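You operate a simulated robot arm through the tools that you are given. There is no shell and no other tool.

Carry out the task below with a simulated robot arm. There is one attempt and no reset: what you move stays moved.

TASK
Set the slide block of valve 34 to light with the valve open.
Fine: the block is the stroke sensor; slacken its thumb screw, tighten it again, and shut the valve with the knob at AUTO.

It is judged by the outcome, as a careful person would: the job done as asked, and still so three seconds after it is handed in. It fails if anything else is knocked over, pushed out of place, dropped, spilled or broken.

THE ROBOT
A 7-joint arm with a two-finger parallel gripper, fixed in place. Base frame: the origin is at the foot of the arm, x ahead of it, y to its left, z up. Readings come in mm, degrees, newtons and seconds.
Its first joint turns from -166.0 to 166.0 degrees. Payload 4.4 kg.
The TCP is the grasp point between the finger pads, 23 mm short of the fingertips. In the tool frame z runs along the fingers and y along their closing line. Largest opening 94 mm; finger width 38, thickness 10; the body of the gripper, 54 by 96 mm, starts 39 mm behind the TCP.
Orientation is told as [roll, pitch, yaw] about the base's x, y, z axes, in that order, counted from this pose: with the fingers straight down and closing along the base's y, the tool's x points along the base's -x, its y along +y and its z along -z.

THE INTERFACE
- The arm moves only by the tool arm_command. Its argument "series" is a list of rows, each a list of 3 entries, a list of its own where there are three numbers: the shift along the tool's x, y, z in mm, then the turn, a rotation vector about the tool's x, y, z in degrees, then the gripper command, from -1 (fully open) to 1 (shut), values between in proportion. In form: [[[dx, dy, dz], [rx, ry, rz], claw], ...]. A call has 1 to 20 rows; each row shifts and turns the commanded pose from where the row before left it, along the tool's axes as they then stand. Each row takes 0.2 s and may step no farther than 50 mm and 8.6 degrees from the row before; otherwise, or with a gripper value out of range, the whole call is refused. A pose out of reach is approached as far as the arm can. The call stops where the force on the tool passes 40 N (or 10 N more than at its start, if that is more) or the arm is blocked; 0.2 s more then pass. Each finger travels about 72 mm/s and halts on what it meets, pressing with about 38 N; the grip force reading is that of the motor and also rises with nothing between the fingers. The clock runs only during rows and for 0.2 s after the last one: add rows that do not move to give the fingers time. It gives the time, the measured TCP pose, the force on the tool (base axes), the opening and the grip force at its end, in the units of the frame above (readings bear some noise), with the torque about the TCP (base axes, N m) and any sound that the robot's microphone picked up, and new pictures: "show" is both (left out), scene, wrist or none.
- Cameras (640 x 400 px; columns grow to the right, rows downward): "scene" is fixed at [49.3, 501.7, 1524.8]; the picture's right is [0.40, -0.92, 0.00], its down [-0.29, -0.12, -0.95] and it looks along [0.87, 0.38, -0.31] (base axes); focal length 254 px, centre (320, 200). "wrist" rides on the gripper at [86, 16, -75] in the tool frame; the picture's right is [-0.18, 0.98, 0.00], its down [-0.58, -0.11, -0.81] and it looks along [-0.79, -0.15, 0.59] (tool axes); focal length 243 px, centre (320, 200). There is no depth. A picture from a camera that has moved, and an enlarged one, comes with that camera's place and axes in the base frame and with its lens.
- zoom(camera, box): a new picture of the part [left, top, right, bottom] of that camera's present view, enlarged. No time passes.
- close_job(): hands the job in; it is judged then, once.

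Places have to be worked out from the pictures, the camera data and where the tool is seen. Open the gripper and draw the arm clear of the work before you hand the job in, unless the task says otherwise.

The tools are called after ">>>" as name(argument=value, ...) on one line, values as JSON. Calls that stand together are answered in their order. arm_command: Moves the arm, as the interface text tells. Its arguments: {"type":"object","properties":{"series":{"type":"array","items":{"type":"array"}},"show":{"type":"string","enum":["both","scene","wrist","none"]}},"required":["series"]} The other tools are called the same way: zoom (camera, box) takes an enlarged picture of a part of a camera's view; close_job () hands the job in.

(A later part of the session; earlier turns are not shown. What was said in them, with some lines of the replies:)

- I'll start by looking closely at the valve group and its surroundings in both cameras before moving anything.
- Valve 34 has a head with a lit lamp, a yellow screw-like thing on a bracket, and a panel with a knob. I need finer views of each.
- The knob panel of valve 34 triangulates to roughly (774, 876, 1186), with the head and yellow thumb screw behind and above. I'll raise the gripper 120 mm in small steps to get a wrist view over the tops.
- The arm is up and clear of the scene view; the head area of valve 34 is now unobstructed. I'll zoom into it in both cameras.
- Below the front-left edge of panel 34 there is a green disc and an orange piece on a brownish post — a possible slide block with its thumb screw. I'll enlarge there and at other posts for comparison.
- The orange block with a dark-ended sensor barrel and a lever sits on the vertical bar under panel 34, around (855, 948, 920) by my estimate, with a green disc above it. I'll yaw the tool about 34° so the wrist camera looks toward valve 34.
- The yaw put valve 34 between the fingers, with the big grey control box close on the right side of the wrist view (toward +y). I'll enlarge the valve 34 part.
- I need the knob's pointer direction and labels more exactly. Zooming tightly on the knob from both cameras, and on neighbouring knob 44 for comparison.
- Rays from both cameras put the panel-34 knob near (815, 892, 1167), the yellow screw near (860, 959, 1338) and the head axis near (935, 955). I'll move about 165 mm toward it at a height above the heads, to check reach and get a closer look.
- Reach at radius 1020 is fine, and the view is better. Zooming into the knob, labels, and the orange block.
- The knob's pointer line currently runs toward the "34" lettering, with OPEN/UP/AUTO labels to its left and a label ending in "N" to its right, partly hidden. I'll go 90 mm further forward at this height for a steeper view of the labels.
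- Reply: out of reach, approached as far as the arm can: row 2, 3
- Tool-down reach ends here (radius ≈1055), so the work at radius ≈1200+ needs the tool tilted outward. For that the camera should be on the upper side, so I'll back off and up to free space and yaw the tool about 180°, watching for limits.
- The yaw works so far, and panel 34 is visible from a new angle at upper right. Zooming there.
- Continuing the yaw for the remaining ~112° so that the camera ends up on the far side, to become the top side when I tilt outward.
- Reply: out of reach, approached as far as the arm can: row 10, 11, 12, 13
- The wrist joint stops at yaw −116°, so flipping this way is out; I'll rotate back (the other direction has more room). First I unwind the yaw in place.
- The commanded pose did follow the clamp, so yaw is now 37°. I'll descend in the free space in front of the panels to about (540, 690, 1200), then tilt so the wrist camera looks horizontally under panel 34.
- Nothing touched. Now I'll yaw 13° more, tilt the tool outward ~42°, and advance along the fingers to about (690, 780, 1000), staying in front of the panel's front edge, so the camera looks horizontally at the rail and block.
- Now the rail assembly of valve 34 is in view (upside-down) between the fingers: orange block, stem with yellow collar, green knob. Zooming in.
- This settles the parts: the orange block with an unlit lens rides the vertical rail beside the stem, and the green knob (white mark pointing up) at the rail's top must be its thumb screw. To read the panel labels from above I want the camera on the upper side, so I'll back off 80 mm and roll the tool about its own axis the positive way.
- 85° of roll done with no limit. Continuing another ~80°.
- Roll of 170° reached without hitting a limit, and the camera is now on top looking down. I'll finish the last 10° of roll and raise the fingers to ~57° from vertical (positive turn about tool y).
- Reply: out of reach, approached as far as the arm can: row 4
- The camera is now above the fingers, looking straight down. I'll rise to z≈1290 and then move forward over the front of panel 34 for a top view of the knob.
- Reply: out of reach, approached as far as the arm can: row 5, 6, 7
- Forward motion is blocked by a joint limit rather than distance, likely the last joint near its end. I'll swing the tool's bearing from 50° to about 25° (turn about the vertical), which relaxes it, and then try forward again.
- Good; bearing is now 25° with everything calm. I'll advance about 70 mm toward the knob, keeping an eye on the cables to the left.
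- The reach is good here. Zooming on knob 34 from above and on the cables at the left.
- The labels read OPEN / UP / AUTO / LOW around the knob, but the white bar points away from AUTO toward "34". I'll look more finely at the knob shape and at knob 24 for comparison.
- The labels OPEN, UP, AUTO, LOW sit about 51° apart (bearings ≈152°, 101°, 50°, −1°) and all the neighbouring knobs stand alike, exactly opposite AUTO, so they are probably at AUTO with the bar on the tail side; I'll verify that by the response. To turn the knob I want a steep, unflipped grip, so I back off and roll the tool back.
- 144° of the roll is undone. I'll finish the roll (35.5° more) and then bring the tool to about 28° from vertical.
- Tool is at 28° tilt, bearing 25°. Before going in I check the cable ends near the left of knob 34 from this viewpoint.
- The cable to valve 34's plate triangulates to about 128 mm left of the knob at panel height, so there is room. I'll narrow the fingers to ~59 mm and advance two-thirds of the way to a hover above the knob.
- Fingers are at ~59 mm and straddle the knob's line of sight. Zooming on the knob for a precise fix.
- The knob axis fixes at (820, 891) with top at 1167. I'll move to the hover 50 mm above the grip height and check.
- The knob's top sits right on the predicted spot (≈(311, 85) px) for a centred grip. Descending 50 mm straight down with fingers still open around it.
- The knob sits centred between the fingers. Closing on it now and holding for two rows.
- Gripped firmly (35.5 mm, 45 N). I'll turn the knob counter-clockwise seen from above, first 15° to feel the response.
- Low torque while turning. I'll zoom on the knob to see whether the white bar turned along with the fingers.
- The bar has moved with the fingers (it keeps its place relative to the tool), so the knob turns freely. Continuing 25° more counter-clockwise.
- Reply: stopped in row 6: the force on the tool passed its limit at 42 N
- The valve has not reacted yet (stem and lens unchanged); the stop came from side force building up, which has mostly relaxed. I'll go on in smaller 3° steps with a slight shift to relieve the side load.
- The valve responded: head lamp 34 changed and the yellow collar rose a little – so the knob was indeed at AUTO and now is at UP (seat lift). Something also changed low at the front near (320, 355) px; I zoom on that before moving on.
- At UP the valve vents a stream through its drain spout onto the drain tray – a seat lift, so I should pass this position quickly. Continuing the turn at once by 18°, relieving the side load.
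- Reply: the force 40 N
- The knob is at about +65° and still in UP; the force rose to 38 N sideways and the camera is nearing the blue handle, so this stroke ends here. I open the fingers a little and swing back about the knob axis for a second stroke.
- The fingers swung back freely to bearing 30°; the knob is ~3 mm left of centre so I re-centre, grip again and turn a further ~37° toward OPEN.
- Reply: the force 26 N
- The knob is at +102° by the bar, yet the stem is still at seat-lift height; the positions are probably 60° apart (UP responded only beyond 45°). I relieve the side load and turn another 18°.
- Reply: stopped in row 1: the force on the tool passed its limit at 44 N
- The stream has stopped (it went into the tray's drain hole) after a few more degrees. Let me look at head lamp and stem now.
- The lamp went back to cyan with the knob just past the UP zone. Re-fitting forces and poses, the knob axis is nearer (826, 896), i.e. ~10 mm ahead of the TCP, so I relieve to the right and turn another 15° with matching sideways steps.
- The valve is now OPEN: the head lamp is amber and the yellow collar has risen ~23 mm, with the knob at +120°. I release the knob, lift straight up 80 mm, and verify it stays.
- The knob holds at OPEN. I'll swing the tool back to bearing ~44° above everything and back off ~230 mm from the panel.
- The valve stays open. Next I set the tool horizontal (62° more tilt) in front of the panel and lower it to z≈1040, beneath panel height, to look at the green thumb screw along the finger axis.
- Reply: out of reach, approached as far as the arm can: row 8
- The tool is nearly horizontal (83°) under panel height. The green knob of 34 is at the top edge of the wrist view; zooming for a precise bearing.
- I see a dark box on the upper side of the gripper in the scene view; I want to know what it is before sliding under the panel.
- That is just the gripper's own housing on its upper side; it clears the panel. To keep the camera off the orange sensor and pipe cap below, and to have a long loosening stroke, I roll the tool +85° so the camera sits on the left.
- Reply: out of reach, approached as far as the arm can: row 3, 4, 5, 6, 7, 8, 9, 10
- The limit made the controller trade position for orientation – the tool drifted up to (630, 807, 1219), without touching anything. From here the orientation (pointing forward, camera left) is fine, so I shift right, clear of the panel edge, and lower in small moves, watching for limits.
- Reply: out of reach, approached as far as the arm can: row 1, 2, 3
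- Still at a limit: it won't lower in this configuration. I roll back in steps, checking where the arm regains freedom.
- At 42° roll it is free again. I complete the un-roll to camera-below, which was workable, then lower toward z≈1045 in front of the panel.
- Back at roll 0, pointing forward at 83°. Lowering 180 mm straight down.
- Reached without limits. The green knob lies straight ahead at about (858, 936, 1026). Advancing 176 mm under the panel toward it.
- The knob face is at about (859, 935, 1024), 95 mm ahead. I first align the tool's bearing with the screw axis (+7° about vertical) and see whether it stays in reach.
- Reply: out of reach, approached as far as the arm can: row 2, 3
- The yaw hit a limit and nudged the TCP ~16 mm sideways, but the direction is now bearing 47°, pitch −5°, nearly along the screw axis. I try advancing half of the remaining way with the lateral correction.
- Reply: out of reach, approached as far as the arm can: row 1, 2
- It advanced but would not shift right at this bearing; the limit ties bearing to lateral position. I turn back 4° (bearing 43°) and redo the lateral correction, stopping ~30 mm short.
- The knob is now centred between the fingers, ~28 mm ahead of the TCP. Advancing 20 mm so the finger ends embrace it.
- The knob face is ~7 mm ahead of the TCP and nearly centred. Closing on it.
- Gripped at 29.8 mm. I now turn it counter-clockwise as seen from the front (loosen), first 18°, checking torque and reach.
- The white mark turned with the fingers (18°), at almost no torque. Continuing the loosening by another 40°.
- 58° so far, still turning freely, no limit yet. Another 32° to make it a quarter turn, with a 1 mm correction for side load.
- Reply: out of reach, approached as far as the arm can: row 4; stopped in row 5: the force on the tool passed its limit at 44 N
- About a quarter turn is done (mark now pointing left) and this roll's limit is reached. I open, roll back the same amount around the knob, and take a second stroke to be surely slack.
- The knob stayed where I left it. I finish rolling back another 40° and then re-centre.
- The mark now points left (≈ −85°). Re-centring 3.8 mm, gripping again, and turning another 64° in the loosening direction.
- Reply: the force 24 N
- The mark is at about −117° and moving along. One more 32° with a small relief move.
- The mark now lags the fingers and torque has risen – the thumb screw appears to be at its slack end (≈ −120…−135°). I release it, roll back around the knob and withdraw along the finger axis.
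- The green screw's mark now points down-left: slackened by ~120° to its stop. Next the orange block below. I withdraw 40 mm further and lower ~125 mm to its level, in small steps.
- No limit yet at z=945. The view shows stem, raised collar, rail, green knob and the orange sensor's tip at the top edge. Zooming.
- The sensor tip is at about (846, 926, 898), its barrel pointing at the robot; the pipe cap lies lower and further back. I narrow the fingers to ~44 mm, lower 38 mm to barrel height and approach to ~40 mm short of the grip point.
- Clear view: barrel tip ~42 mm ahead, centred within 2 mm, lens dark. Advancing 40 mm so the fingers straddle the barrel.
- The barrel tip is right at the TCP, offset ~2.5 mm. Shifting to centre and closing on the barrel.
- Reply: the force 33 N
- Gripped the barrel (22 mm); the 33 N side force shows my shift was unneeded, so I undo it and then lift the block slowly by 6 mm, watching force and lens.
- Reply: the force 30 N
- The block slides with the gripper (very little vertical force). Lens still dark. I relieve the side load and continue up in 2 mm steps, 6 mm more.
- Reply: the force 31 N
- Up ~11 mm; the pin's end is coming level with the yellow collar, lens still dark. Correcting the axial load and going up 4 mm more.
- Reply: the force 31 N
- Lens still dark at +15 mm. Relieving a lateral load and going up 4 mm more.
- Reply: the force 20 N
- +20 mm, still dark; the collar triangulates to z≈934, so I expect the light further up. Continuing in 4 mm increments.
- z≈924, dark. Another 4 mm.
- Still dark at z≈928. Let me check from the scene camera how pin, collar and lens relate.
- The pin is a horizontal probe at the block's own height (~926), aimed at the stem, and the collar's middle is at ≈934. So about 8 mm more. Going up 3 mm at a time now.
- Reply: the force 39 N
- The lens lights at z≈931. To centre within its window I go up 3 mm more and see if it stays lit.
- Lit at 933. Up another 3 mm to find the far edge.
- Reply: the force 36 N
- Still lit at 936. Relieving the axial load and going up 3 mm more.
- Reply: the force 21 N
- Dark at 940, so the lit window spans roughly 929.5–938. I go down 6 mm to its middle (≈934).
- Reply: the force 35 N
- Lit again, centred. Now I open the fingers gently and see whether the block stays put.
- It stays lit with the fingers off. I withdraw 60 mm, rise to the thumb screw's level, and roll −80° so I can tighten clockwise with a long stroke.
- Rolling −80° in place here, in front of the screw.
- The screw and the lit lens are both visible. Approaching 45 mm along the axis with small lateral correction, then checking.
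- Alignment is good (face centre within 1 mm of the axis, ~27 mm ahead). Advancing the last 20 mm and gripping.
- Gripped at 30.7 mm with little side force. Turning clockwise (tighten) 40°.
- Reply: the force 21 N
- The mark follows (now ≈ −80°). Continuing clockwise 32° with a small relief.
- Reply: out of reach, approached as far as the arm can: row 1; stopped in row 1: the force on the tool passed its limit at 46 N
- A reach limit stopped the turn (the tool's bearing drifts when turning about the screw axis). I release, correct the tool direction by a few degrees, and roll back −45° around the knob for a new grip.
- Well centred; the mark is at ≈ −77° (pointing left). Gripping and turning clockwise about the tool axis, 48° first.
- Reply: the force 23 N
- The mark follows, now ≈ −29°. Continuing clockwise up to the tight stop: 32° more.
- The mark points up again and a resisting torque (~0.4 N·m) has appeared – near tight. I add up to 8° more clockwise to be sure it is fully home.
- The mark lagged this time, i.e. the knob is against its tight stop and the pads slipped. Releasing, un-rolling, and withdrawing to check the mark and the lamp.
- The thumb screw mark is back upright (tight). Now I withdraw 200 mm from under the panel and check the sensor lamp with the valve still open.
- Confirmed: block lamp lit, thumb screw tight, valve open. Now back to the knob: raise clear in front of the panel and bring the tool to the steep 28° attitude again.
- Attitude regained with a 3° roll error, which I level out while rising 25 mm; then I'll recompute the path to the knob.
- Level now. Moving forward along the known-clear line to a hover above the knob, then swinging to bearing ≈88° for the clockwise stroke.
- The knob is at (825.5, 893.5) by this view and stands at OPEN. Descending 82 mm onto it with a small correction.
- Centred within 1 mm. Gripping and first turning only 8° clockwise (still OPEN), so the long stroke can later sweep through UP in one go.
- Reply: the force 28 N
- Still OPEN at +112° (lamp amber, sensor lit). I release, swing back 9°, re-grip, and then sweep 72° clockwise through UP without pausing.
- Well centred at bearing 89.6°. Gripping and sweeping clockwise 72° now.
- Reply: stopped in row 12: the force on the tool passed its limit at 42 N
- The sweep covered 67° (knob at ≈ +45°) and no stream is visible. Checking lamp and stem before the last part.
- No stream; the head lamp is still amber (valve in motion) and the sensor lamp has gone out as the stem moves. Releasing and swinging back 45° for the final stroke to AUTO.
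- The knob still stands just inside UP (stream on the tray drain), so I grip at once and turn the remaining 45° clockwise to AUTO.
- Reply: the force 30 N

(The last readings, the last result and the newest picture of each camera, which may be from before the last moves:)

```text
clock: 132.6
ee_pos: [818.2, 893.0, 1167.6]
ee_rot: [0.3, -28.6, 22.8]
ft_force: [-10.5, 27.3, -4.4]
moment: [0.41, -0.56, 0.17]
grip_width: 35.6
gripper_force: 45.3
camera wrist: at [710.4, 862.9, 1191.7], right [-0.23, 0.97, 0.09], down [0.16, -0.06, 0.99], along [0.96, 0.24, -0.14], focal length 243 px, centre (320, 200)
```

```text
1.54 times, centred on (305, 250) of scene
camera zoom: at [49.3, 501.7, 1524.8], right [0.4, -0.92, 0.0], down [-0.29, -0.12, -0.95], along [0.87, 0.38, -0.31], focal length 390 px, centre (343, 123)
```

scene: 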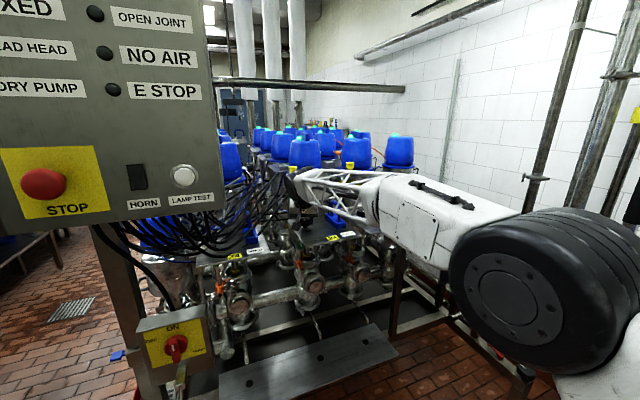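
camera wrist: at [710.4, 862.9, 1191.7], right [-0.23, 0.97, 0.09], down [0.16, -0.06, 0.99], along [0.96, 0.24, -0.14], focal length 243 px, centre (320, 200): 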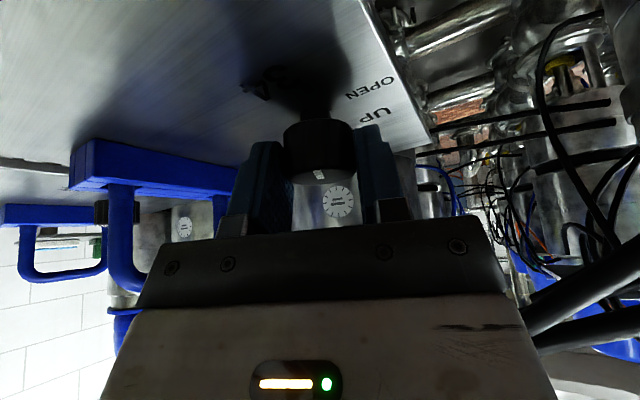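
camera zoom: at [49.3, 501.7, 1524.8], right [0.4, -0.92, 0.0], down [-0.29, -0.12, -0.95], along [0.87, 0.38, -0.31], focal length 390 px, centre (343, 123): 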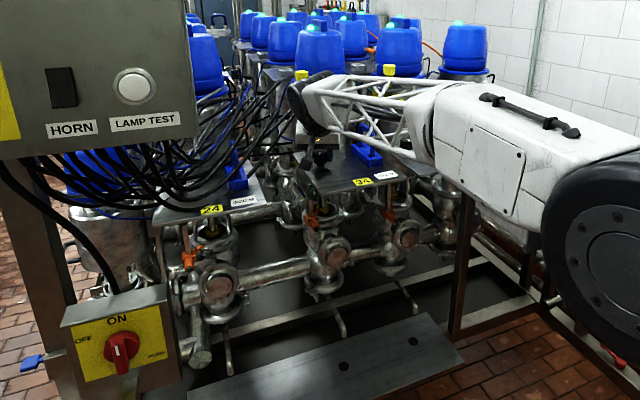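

Stream off, head lamp 34 cyan again. I zoom on the bar to judge how close to exact AUTO the knob is.

>>> zoom(camera="wrist", box=[275, 110, 365, 200])

>>> zoom(camera="scene", box=[280, 235, 340, 290])

>>> zoom(camera="scene", box=[270, 120, 340, 180])

```text
4.44 times, centred on (320, 155) of wrist
camera zoom: at [710.4, 862.9, 1191.7], right [-0.23, 0.97, 0.09], down [0.16, -0.06, 0.99], along [0.96, 0.24, -0.14], focal length 1078 px, centre (320, 400)
```

zoom: 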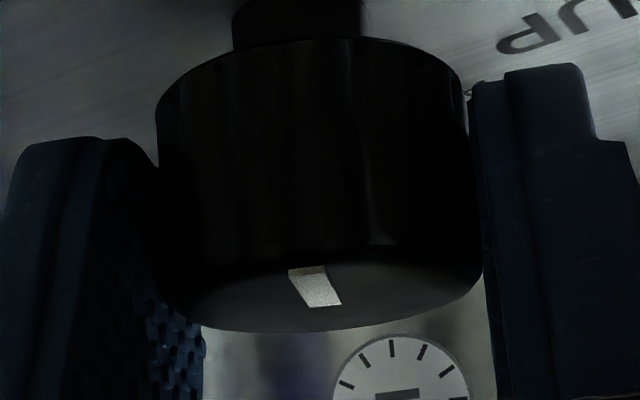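

```text
7.27 times, centred on (310, 262) of scene
camera zoom: at [49.3, 501.7, 1524.8], right [0.4, -0.92, 0.0], down [-0.29, -0.12, -0.95], along [0.87, 0.38, -0.31], focal length 1845 px, centre (393, -254)
```

zoom: 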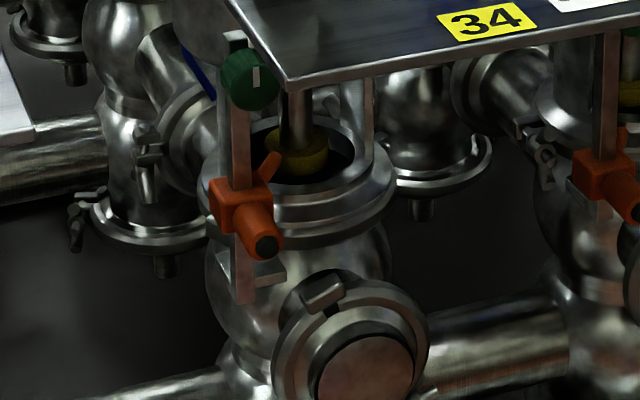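

```text
6.67 times, centred on (305, 150) of scene
camera zoom: at [49.3, 501.7, 1524.8], right [0.4, -0.92, 0.0], down [-0.29, -0.12, -0.95], along [0.87, 0.38, -0.31], focal length 1691 px, centre (420, 533)
```

zoom: 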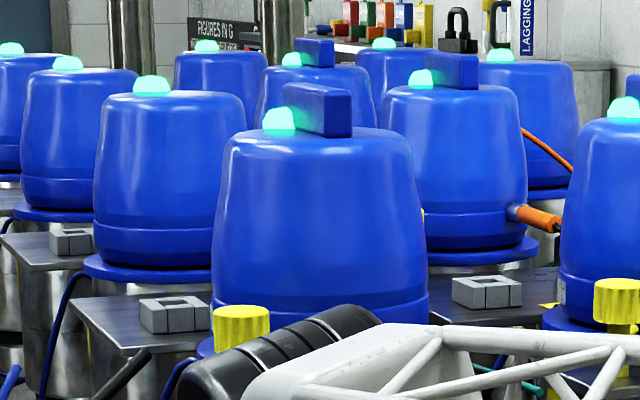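

Valve shut (lamp cyan, stem down), thumb screw mark upright, block at its new place. I release the knob and lift off to compare its bar with the original orientation.

>>> arm_command(series=[[[0, 0, 0], [0, 0, 0], -0.25], [[0, 0, 0], [0, 0, 0], -0.25], [[-12.4, 0, -23.6], [0, 0, 0], -0.25], [[-12.4, 0, -23.6], [0, 0, 0], -0.25], [[-12.4, 0, -23.6], [0, 0, 0], -0.25], [[35, 0, -19], [0, 0, 0], -0.25], [[35, 0, -19], [0, 0, 0], -0.25], [[35, 0, -19], [0, 0, 0], -0.25], [[0, 0, 0], [0, 0, 0], -0.25]], show="both")

>>> zoom(camera="scene", box=[294, 211, 322, 235])

>>> zoom(camera="wrist", box=[270, 60, 390, 150])

```text
clock: 134.6
ee_pos: [707.3, 845.7, 1245.2]
ee_rot: [0.2, -28.6, 22.8]
ft_force: [0.8, 0.7, 0.0]
moment: [0.0, 0.05, 0.0]
grip_width: 59.0
gripper_force: 0.1
camera wrist: at [598.7, 815.8, 1268.9], right [-0.23, 0.97, 0.09], down [0.16, -0.06, 0.99], along [0.96, 0.24, -0.14], focal length 243 px, centre (320, 200)
```

scene: 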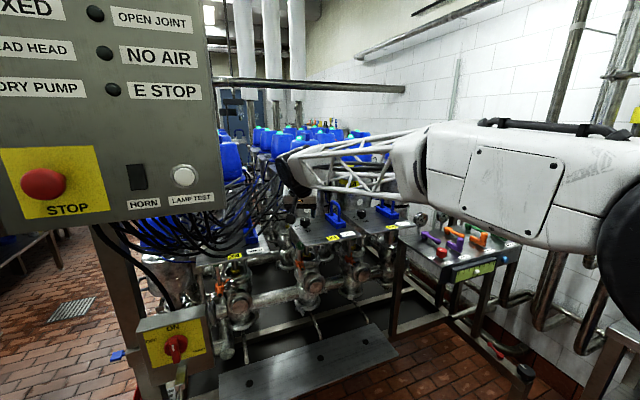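
wrist: 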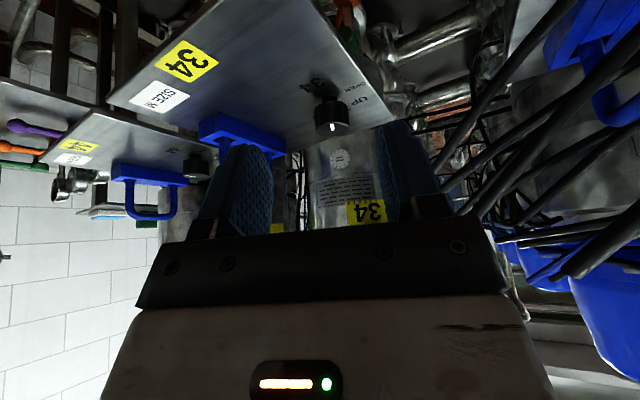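

```text
16.00 times, centred on (308, 223) of scene
camera zoom: at [49.3, 501.7, 1524.8], right [0.4, -0.92, 0.0], down [-0.29, -0.12, -0.95], along [0.87, 0.38, -0.31], focal length 4059 px, centre (512, -168)
```

zoom: 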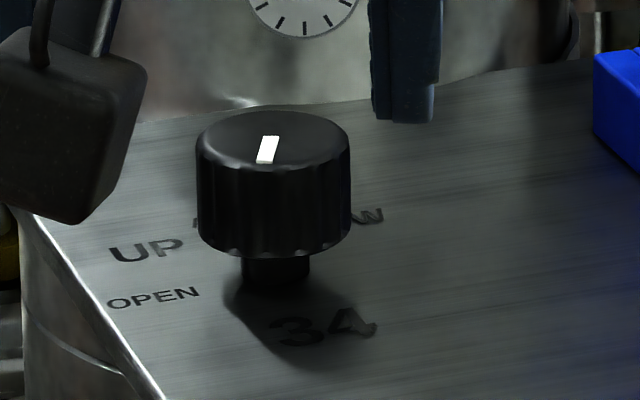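

```text
4.44 times, centred on (330, 105) of wrist
camera zoom: at [598.7, 815.8, 1268.9], right [-0.23, 0.97, 0.09], down [0.16, -0.06, 0.99], along [0.96, 0.24, -0.14], focal length 1078 px, centre (276, 622)
```

zoom: 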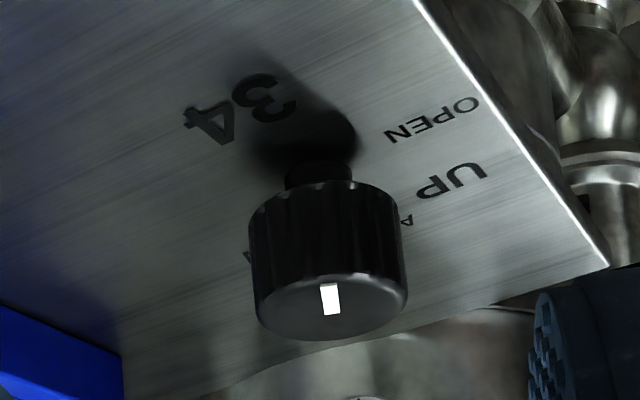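

The bar shows the knob overshot AUTO by about 33° clockwise (the fingers had slipped a little on the way out to OPEN). The valve is shut, but the knob should sit properly at AUTO, so I go back onto it, slightly re-centred.

>>> arm_command(series=[[[-35, 0, 19], [0, 0, 0], -0.25], [[-35, 0, 19], [0, 0, 0], -0.25], [[-35, 1.5, 19], [0, 0, 0], -0.25], [[12.4, 0, 23.6], [0, 0, 0], -0.25], [[12.4, 0, 23.6], [0, 0, 0], -0.25], [[12.4, 0, 23.6], [0, 0, 0], -0.25], [[0, 0, 0], [0, 0, 0], -0.25]], show="wrist")

>>> zoom(camera="wrist", box=[220, 60, 420, 230])

```text
clock: 136.2
ee_pos: [819.2, 893.4, 1166.9]
ee_rot: [0.2, -28.6, 22.7]
ft_force: [-0.2, 0.3, 0.0]
moment: [0.01, 0.0, 0.0]
grip_width: 58.6
gripper_force: 0.0
camera wrist: at [711.2, 863.5, 1190.9], right [-0.23, 0.97, 0.09], down [0.16, -0.06, 0.99], along [0.96, 0.24, -0.14], focal length 243 px, centre (320, 200)
```

wrist: 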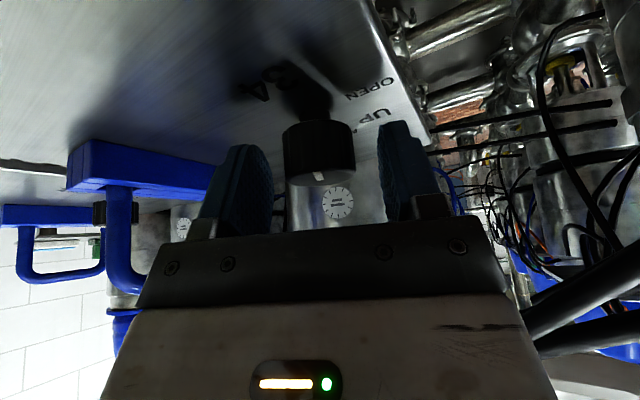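

```text
2.35 times, centred on (320, 145) of wrist
camera zoom: at [711.2, 863.5, 1190.9], right [-0.23, 0.97, 0.09], down [0.16, -0.06, 0.99], along [0.96, 0.24, -0.14], focal length 571 px, centre (320, 329)
```

zoom: 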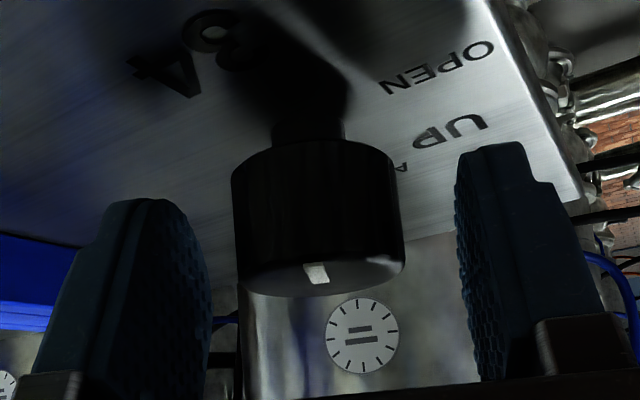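

Centred. Gripping and turning counter-clockwise 33°.

>>> arm_command(series=[[[0, 0, 0], [0, 0, 0], 0.3], [[0, 0, 0], [0, 0, 0], 0.6], [[0, 0, 0], [0, 0, 0], 0.6], [[0, -0.6, 0], [-2.63, 0, -4.83], 0.6], [[0, -0.6, 0], [-2.63, 0, -4.83], 0.6], [[0, -0.6, 0], [-2.63, 0, -4.83], 0.6], [[0, -0.6, 0], [-2.63, 0, -4.83], 0.6], [[0, -0.6, 0], [-2.63, 0, -4.83], 0.6], [[0, -0.6, 0], [-2.63, 0, -4.83], 0.6], [[0, 0, 0], [0, 0, 0], 0.6]], show="both")

>>> zoom(camera="wrist", box=[275, 110, 365, 200])

>>> zoom(camera="scene", box=[265, 120, 345, 380])

```text
clock: 138.4
ee_pos: [820.9, 889.2, 1166.9]
ee_rot: [0.1, -28.6, 55.8]
ft_force: [16.6, 3.2, -6.8]
moment: [-0.02, -0.63, -0.11]
grip_width: 35.6
gripper_force: 44.9
camera wrist: at [745.9, 805.1, 1191.0], right [-0.72, 0.68, 0.09], down [0.16, 0.04, 0.99], along [0.67, 0.73, -0.14], focal length 243 px, centre (320, 200)
```

scene: 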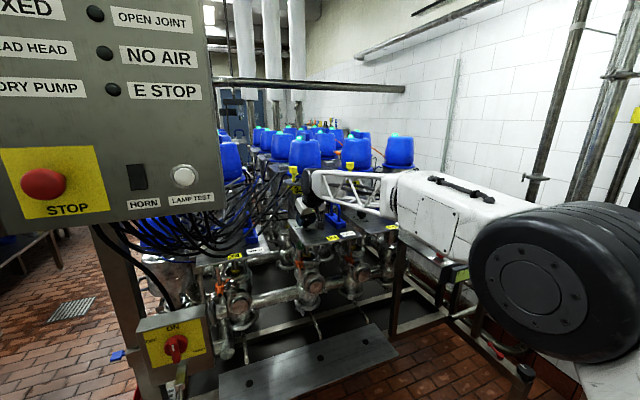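
wrist: 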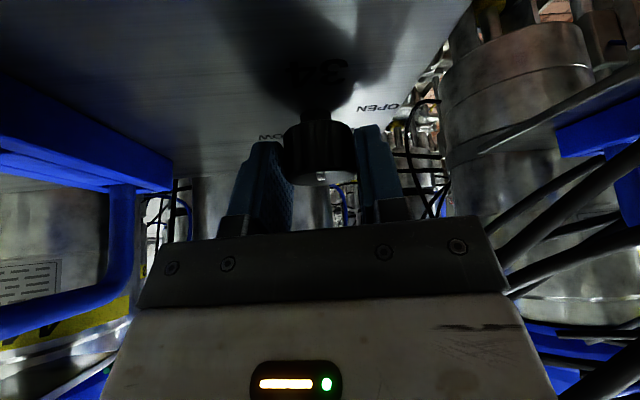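

```text
4.44 times, centred on (320, 155) of wrist
camera zoom: at [745.9, 805.1, 1191.0], right [-0.72, 0.68, 0.09], down [0.16, 0.04, 0.99], along [0.67, 0.73, -0.14], focal length 1078 px, centre (320, 400)
```

zoom: 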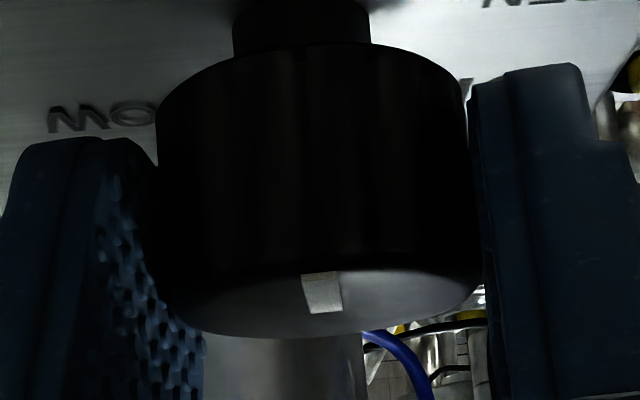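

```text
1.54 times, centred on (305, 250) of scene
camera zoom: at [49.3, 501.7, 1524.8], right [0.4, -0.92, 0.0], down [-0.29, -0.12, -0.95], along [0.87, 0.38, -0.31], focal length 390 px, centre (343, 123)
```

zoom: 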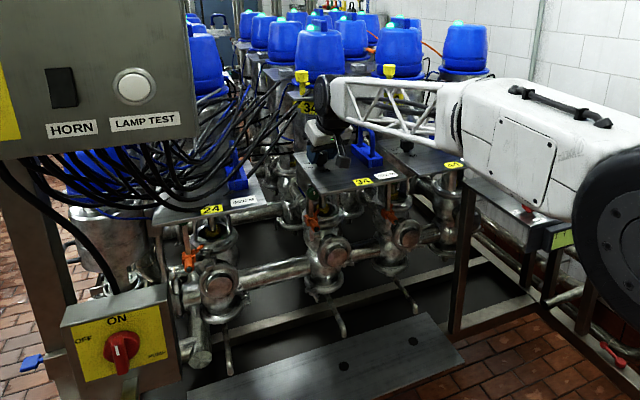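

Still shut, no stream. Releasing and lifting off to check the bar again.

>>> arm_command(series=[[[0, 0, 0], [0, 0, 0], -0.25], [[0, 0, 0], [0, 0, 0], -0.25], [[-12.4, 0, -23.6], [0, 0, 0], -0.25], [[-12.4, 0, -23.6], [0, 0, 0], -0.25], [[-12.4, 0, -23.6], [0, 0, 0], -0.25], [[35, 0, -19], [0, 0, 0], -0.25], [[35, 0, -19], [0, 0, 0], -0.25], [[35, 0, -19], [0, 0, 0], -0.25], [[0, 0, 0], [0, 0, 0], -0.25]], show="scene")

>>> zoom(camera="scene", box=[294, 211, 322, 235])

>>> zoom(camera="wrist", box=[260, 60, 380, 150])

```text
clock: 140.4
ee_pos: [754.8, 788.9, 1248.1]
ee_rot: [0.2, -28.7, 55.7]
ft_force: [-0.5, 0.2, 0.9]
moment: [-0.03, 0.01, 0.02]
grip_width: 58.5
gripper_force: 0.0
```

scene: 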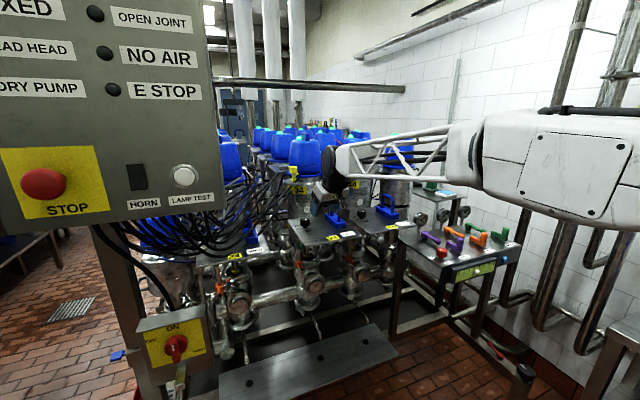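

```text
16.00 times, centred on (308, 223) of scene
camera zoom: at [49.3, 501.7, 1524.8], right [0.4, -0.92, 0.0], down [-0.29, -0.12, -0.95], along [0.87, 0.38, -0.31], focal length 4059 px, centre (512, -168)
```

zoom: 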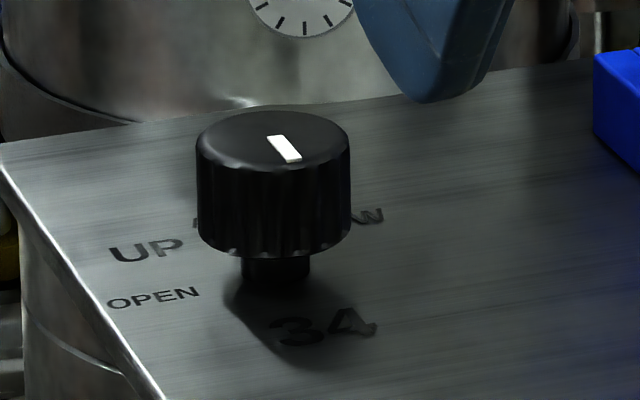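

```text
4.44 times, centred on (320, 105) of wrist
camera zoom: at [679.0, 704.9, 1272.1], right [-0.72, 0.69, 0.09], down [0.16, 0.04, 0.99], along [0.67, 0.73, -0.14], focal length 1078 px, centre (320, 622)
```

zoom: 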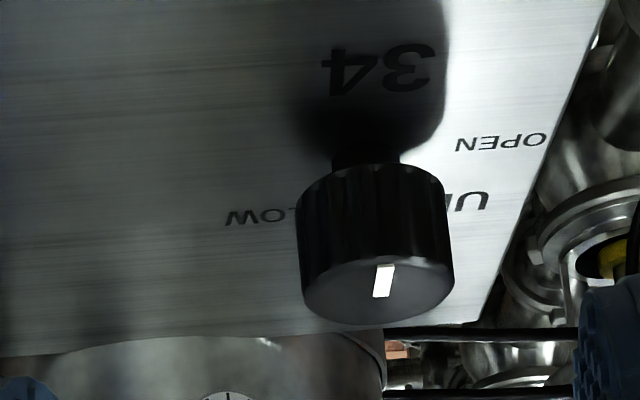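

The bar now lies exactly as in the original picture: knob at AUTO. I check the thumb screw, block and valve once more at high zoom.

>>> zoom(camera="scene", box=[288, 235, 318, 255])

>>> zoom(camera="scene", box=[280, 230, 350, 290])

>>> zoom(camera="scene", box=[270, 120, 340, 180])

>>> zoom(camera="scene", box=[200, 170, 420, 390])

```text
16.00 times, centred on (303, 245) of scene
camera zoom: at [49.3, 501.7, 1524.8], right [0.4, -0.92, 0.0], down [-0.29, -0.12, -0.95], along [0.87, 0.38, -0.31], focal length 4059 px, centre (592, -520)
```

zoom: 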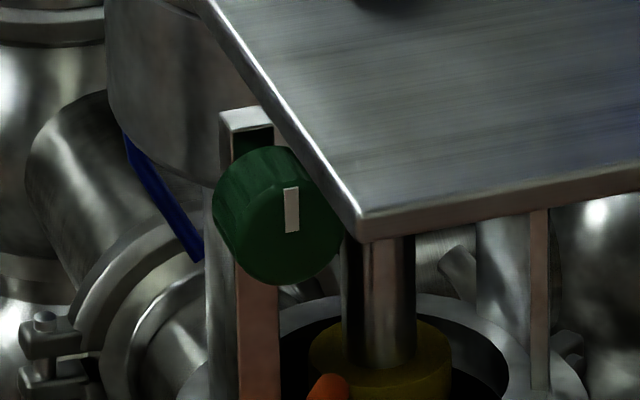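

```text
6.67 times, centred on (315, 260) of scene
camera zoom: at [49.3, 501.7, 1524.8], right [0.4, -0.92, 0.0], down [-0.29, -0.12, -0.95], along [0.87, 0.38, -0.31], focal length 1691 px, centre (353, -200)
```

zoom: 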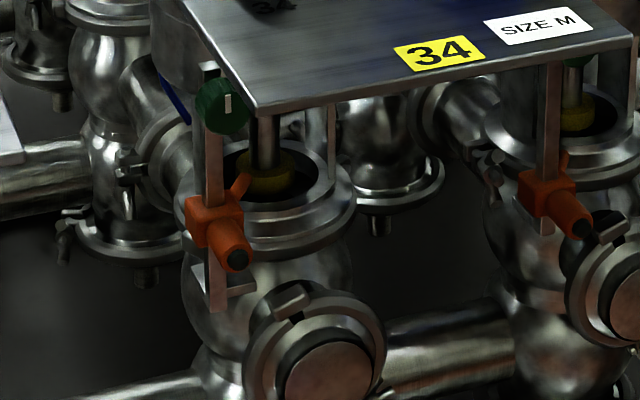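

```text
6.67 times, centred on (305, 150) of scene
camera zoom: at [49.3, 501.7, 1524.8], right [0.4, -0.92, 0.0], down [-0.29, -0.12, -0.95], along [0.87, 0.38, -0.31], focal length 1691 px, centre (420, 533)
```

zoom: 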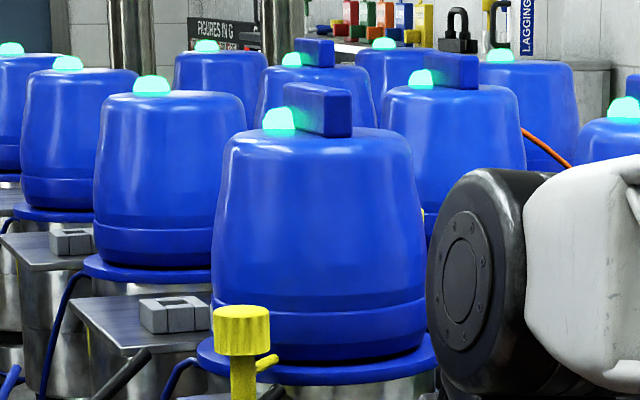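

```text
1.82 times, centred on (310, 280) of scene
camera zoom: at [49.3, 501.7, 1524.8], right [0.4, -0.92, 0.0], down [-0.29, -0.12, -0.95], along [0.87, 0.38, -0.31], focal length 461 px, centre (338, 54)
```

zoom: 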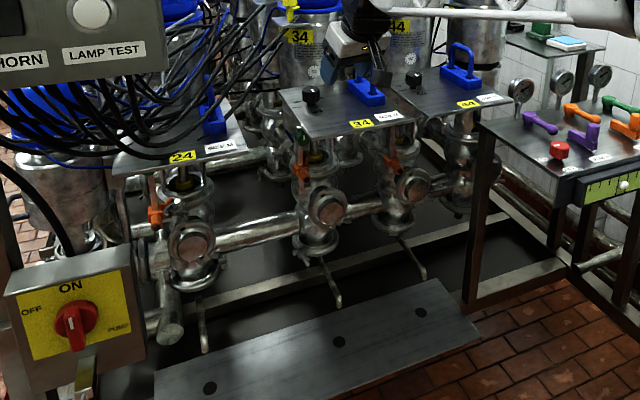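

Everything matches: thumb screw mark upright as at the start, block raised, valve shut with cyan lamp, neighbours untouched. I open the gripper and draw the arm well clear.

>>> arm_command(series=[[[-20, 0, -37], [0, 0, 0], -0.25], [[-10, 0, -18], [0, 0, 0], -0.25], [[40, 0, -22], [0, 0, 0], -0.25], [[40, 0, -22], [0, 0, 0], -0.6], [[40, 0, -22], [0, 0, 0], -1], [[40, 0, -22], [0, 0, 0], -1], [[40, 0, -22], [0, 0, 0], -1], [[40, 0, -22], [0, 0, 0], -1], [[-20, 0, -37], [0, 0, 0], -1], [[0, 0, 0], [0, 0, 0], -1], [[0, 0, 0], [0, 0, 0], -1]], show="both")

>>> zoom(camera="scene", box=[200, 120, 420, 390])

>>> zoom(camera="scene", box=[280, 200, 350, 290])

```text
clock: 142.8
ee_pos: [598.7, 563.6, 1352.7]
ee_rot: [0.2, -28.6, 55.7]
ft_force: [0.4, -0.1, 0.0]
moment: [0.0, 0.01, -0.04]
grip_width: 93.8
gripper_force: 0.1
camera wrist: at [524.7, 478.4, 1376.7], right [-0.72, 0.69, 0.09], down [0.16, 0.04, 0.99], along [0.67, 0.73, -0.14], focal length 243 px, centre (320, 200)
```

scene: 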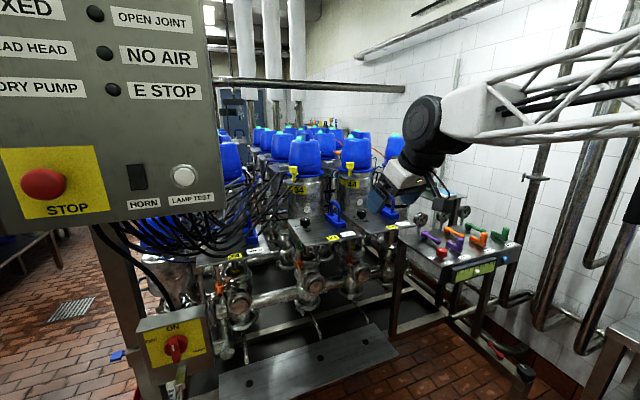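
wrist: 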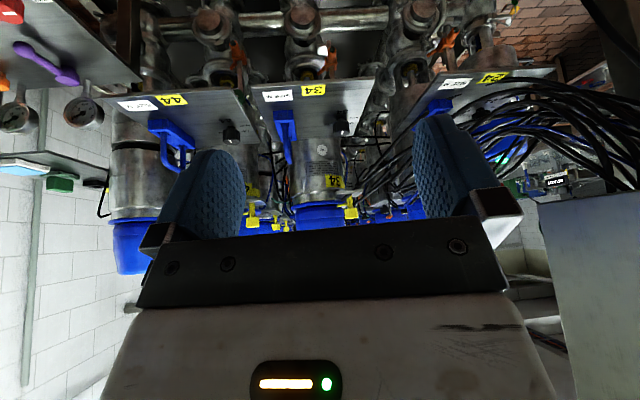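

```text
1.48 times, centred on (310, 255) of scene
camera zoom: at [49.3, 501.7, 1524.8], right [0.4, -0.92, 0.0], down [-0.29, -0.12, -0.95], along [0.87, 0.38, -0.31], focal length 376 px, centre (335, 118)
```

zoom: 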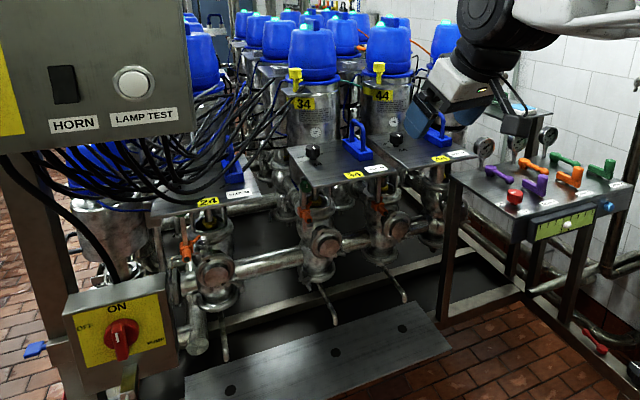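

```text
4.44 times, centred on (315, 245) of scene
camera zoom: at [49.3, 501.7, 1524.8], right [0.4, -0.92, 0.0], down [-0.29, -0.12, -0.95], along [0.87, 0.38, -0.31], focal length 1128 px, centre (342, 0)
```

zoom: 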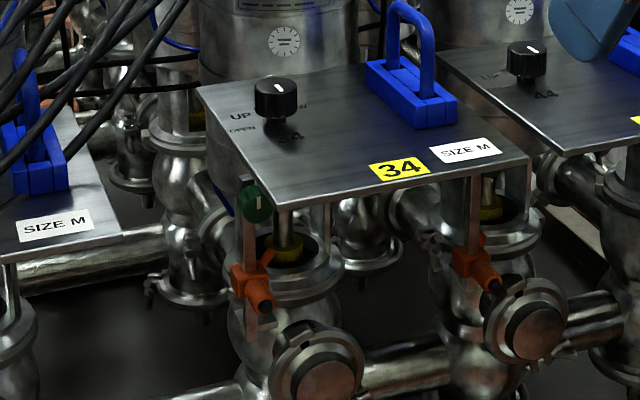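

The arm is clear. In the wrist view there's a bright spot near the block; I zoom to see whether that is just a reflection.

>>> zoom(camera="wrist", box=[290, 20, 360, 90])

>>> zoom(camera="scene", box=[290, 250, 320, 280])

```text
5.71 times, centred on (325, 55) of wrist
camera zoom: at [524.7, 478.4, 1376.7], right [-0.72, 0.69, 0.09], down [0.16, 0.04, 0.99], along [0.67, 0.73, -0.14], focal length 1386 px, centre (291, 1029)
```

zoom: 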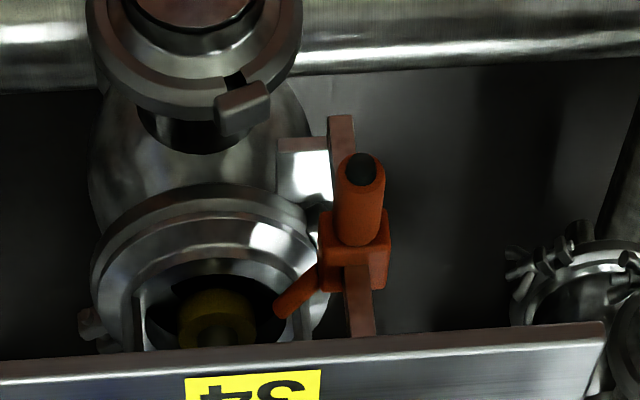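

```text
13.33 times, centred on (305, 265) of scene
camera zoom: at [49.3, 501.7, 1524.8], right [0.4, -0.92, 0.0], down [-0.29, -0.12, -0.95], along [0.87, 0.38, -0.31], focal length 3383 px, centre (520, -667)
```

zoom: 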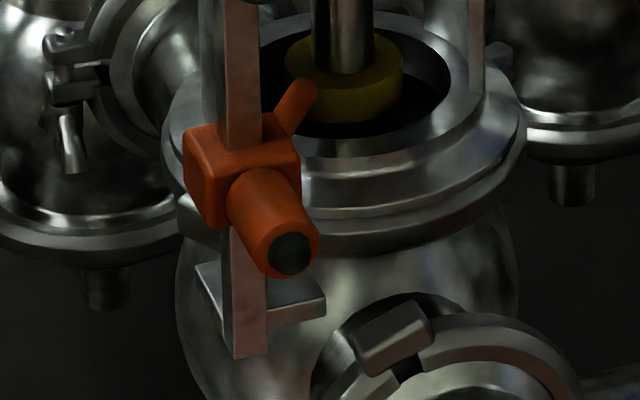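

The bright spot was a reflection on the bracket. The sensor lens is dark with the valve shut, as it should be. The block is set in the middle of its lit range for the open valve, the thumb screw is tight, the knob is at AUTO, the valve is shut, and the arm is clear with the gripper open. I'm handing the job in.

>>> close_job()

```text
The job is handed in.
```

The slide block of valve 34 is set to light with the valve open, and the job is handed in. The result of the judging has not come back.

- **Slide block:** I raised it about 34 mm. Its lamp lit over roughly 8 to 9 mm of travel with the valve open, and I left it in the middle of that range.
- **Thumb screw:** I slackened it about 120° and tightened it again to its stop, so its mark points up as before. The block lamp stayed lit after tightening.
- **Valve and knob:** The valve is shut, with the stem down, the head lamp cyan and the block lamp dark. The knob bar lies exactly as it did at the start. I took that as AUTO although the bar points away from the AUTO label, because turning it gave UP and then OPEN in label order.

Going from AUTO to OPEN and back passes through UP, which lets a stream run from valve 34's drain spout. It ran for a few seconds each way onto the tray, over its drain hole, and stopped once the knob left UP. The tray shows no puddle in the final pictures.

On the way back the knob first overshot AUTO by about 33°, and I turned it back. As far as the pictures show, nothing else was moved, and the arm is clear with the gripper open.
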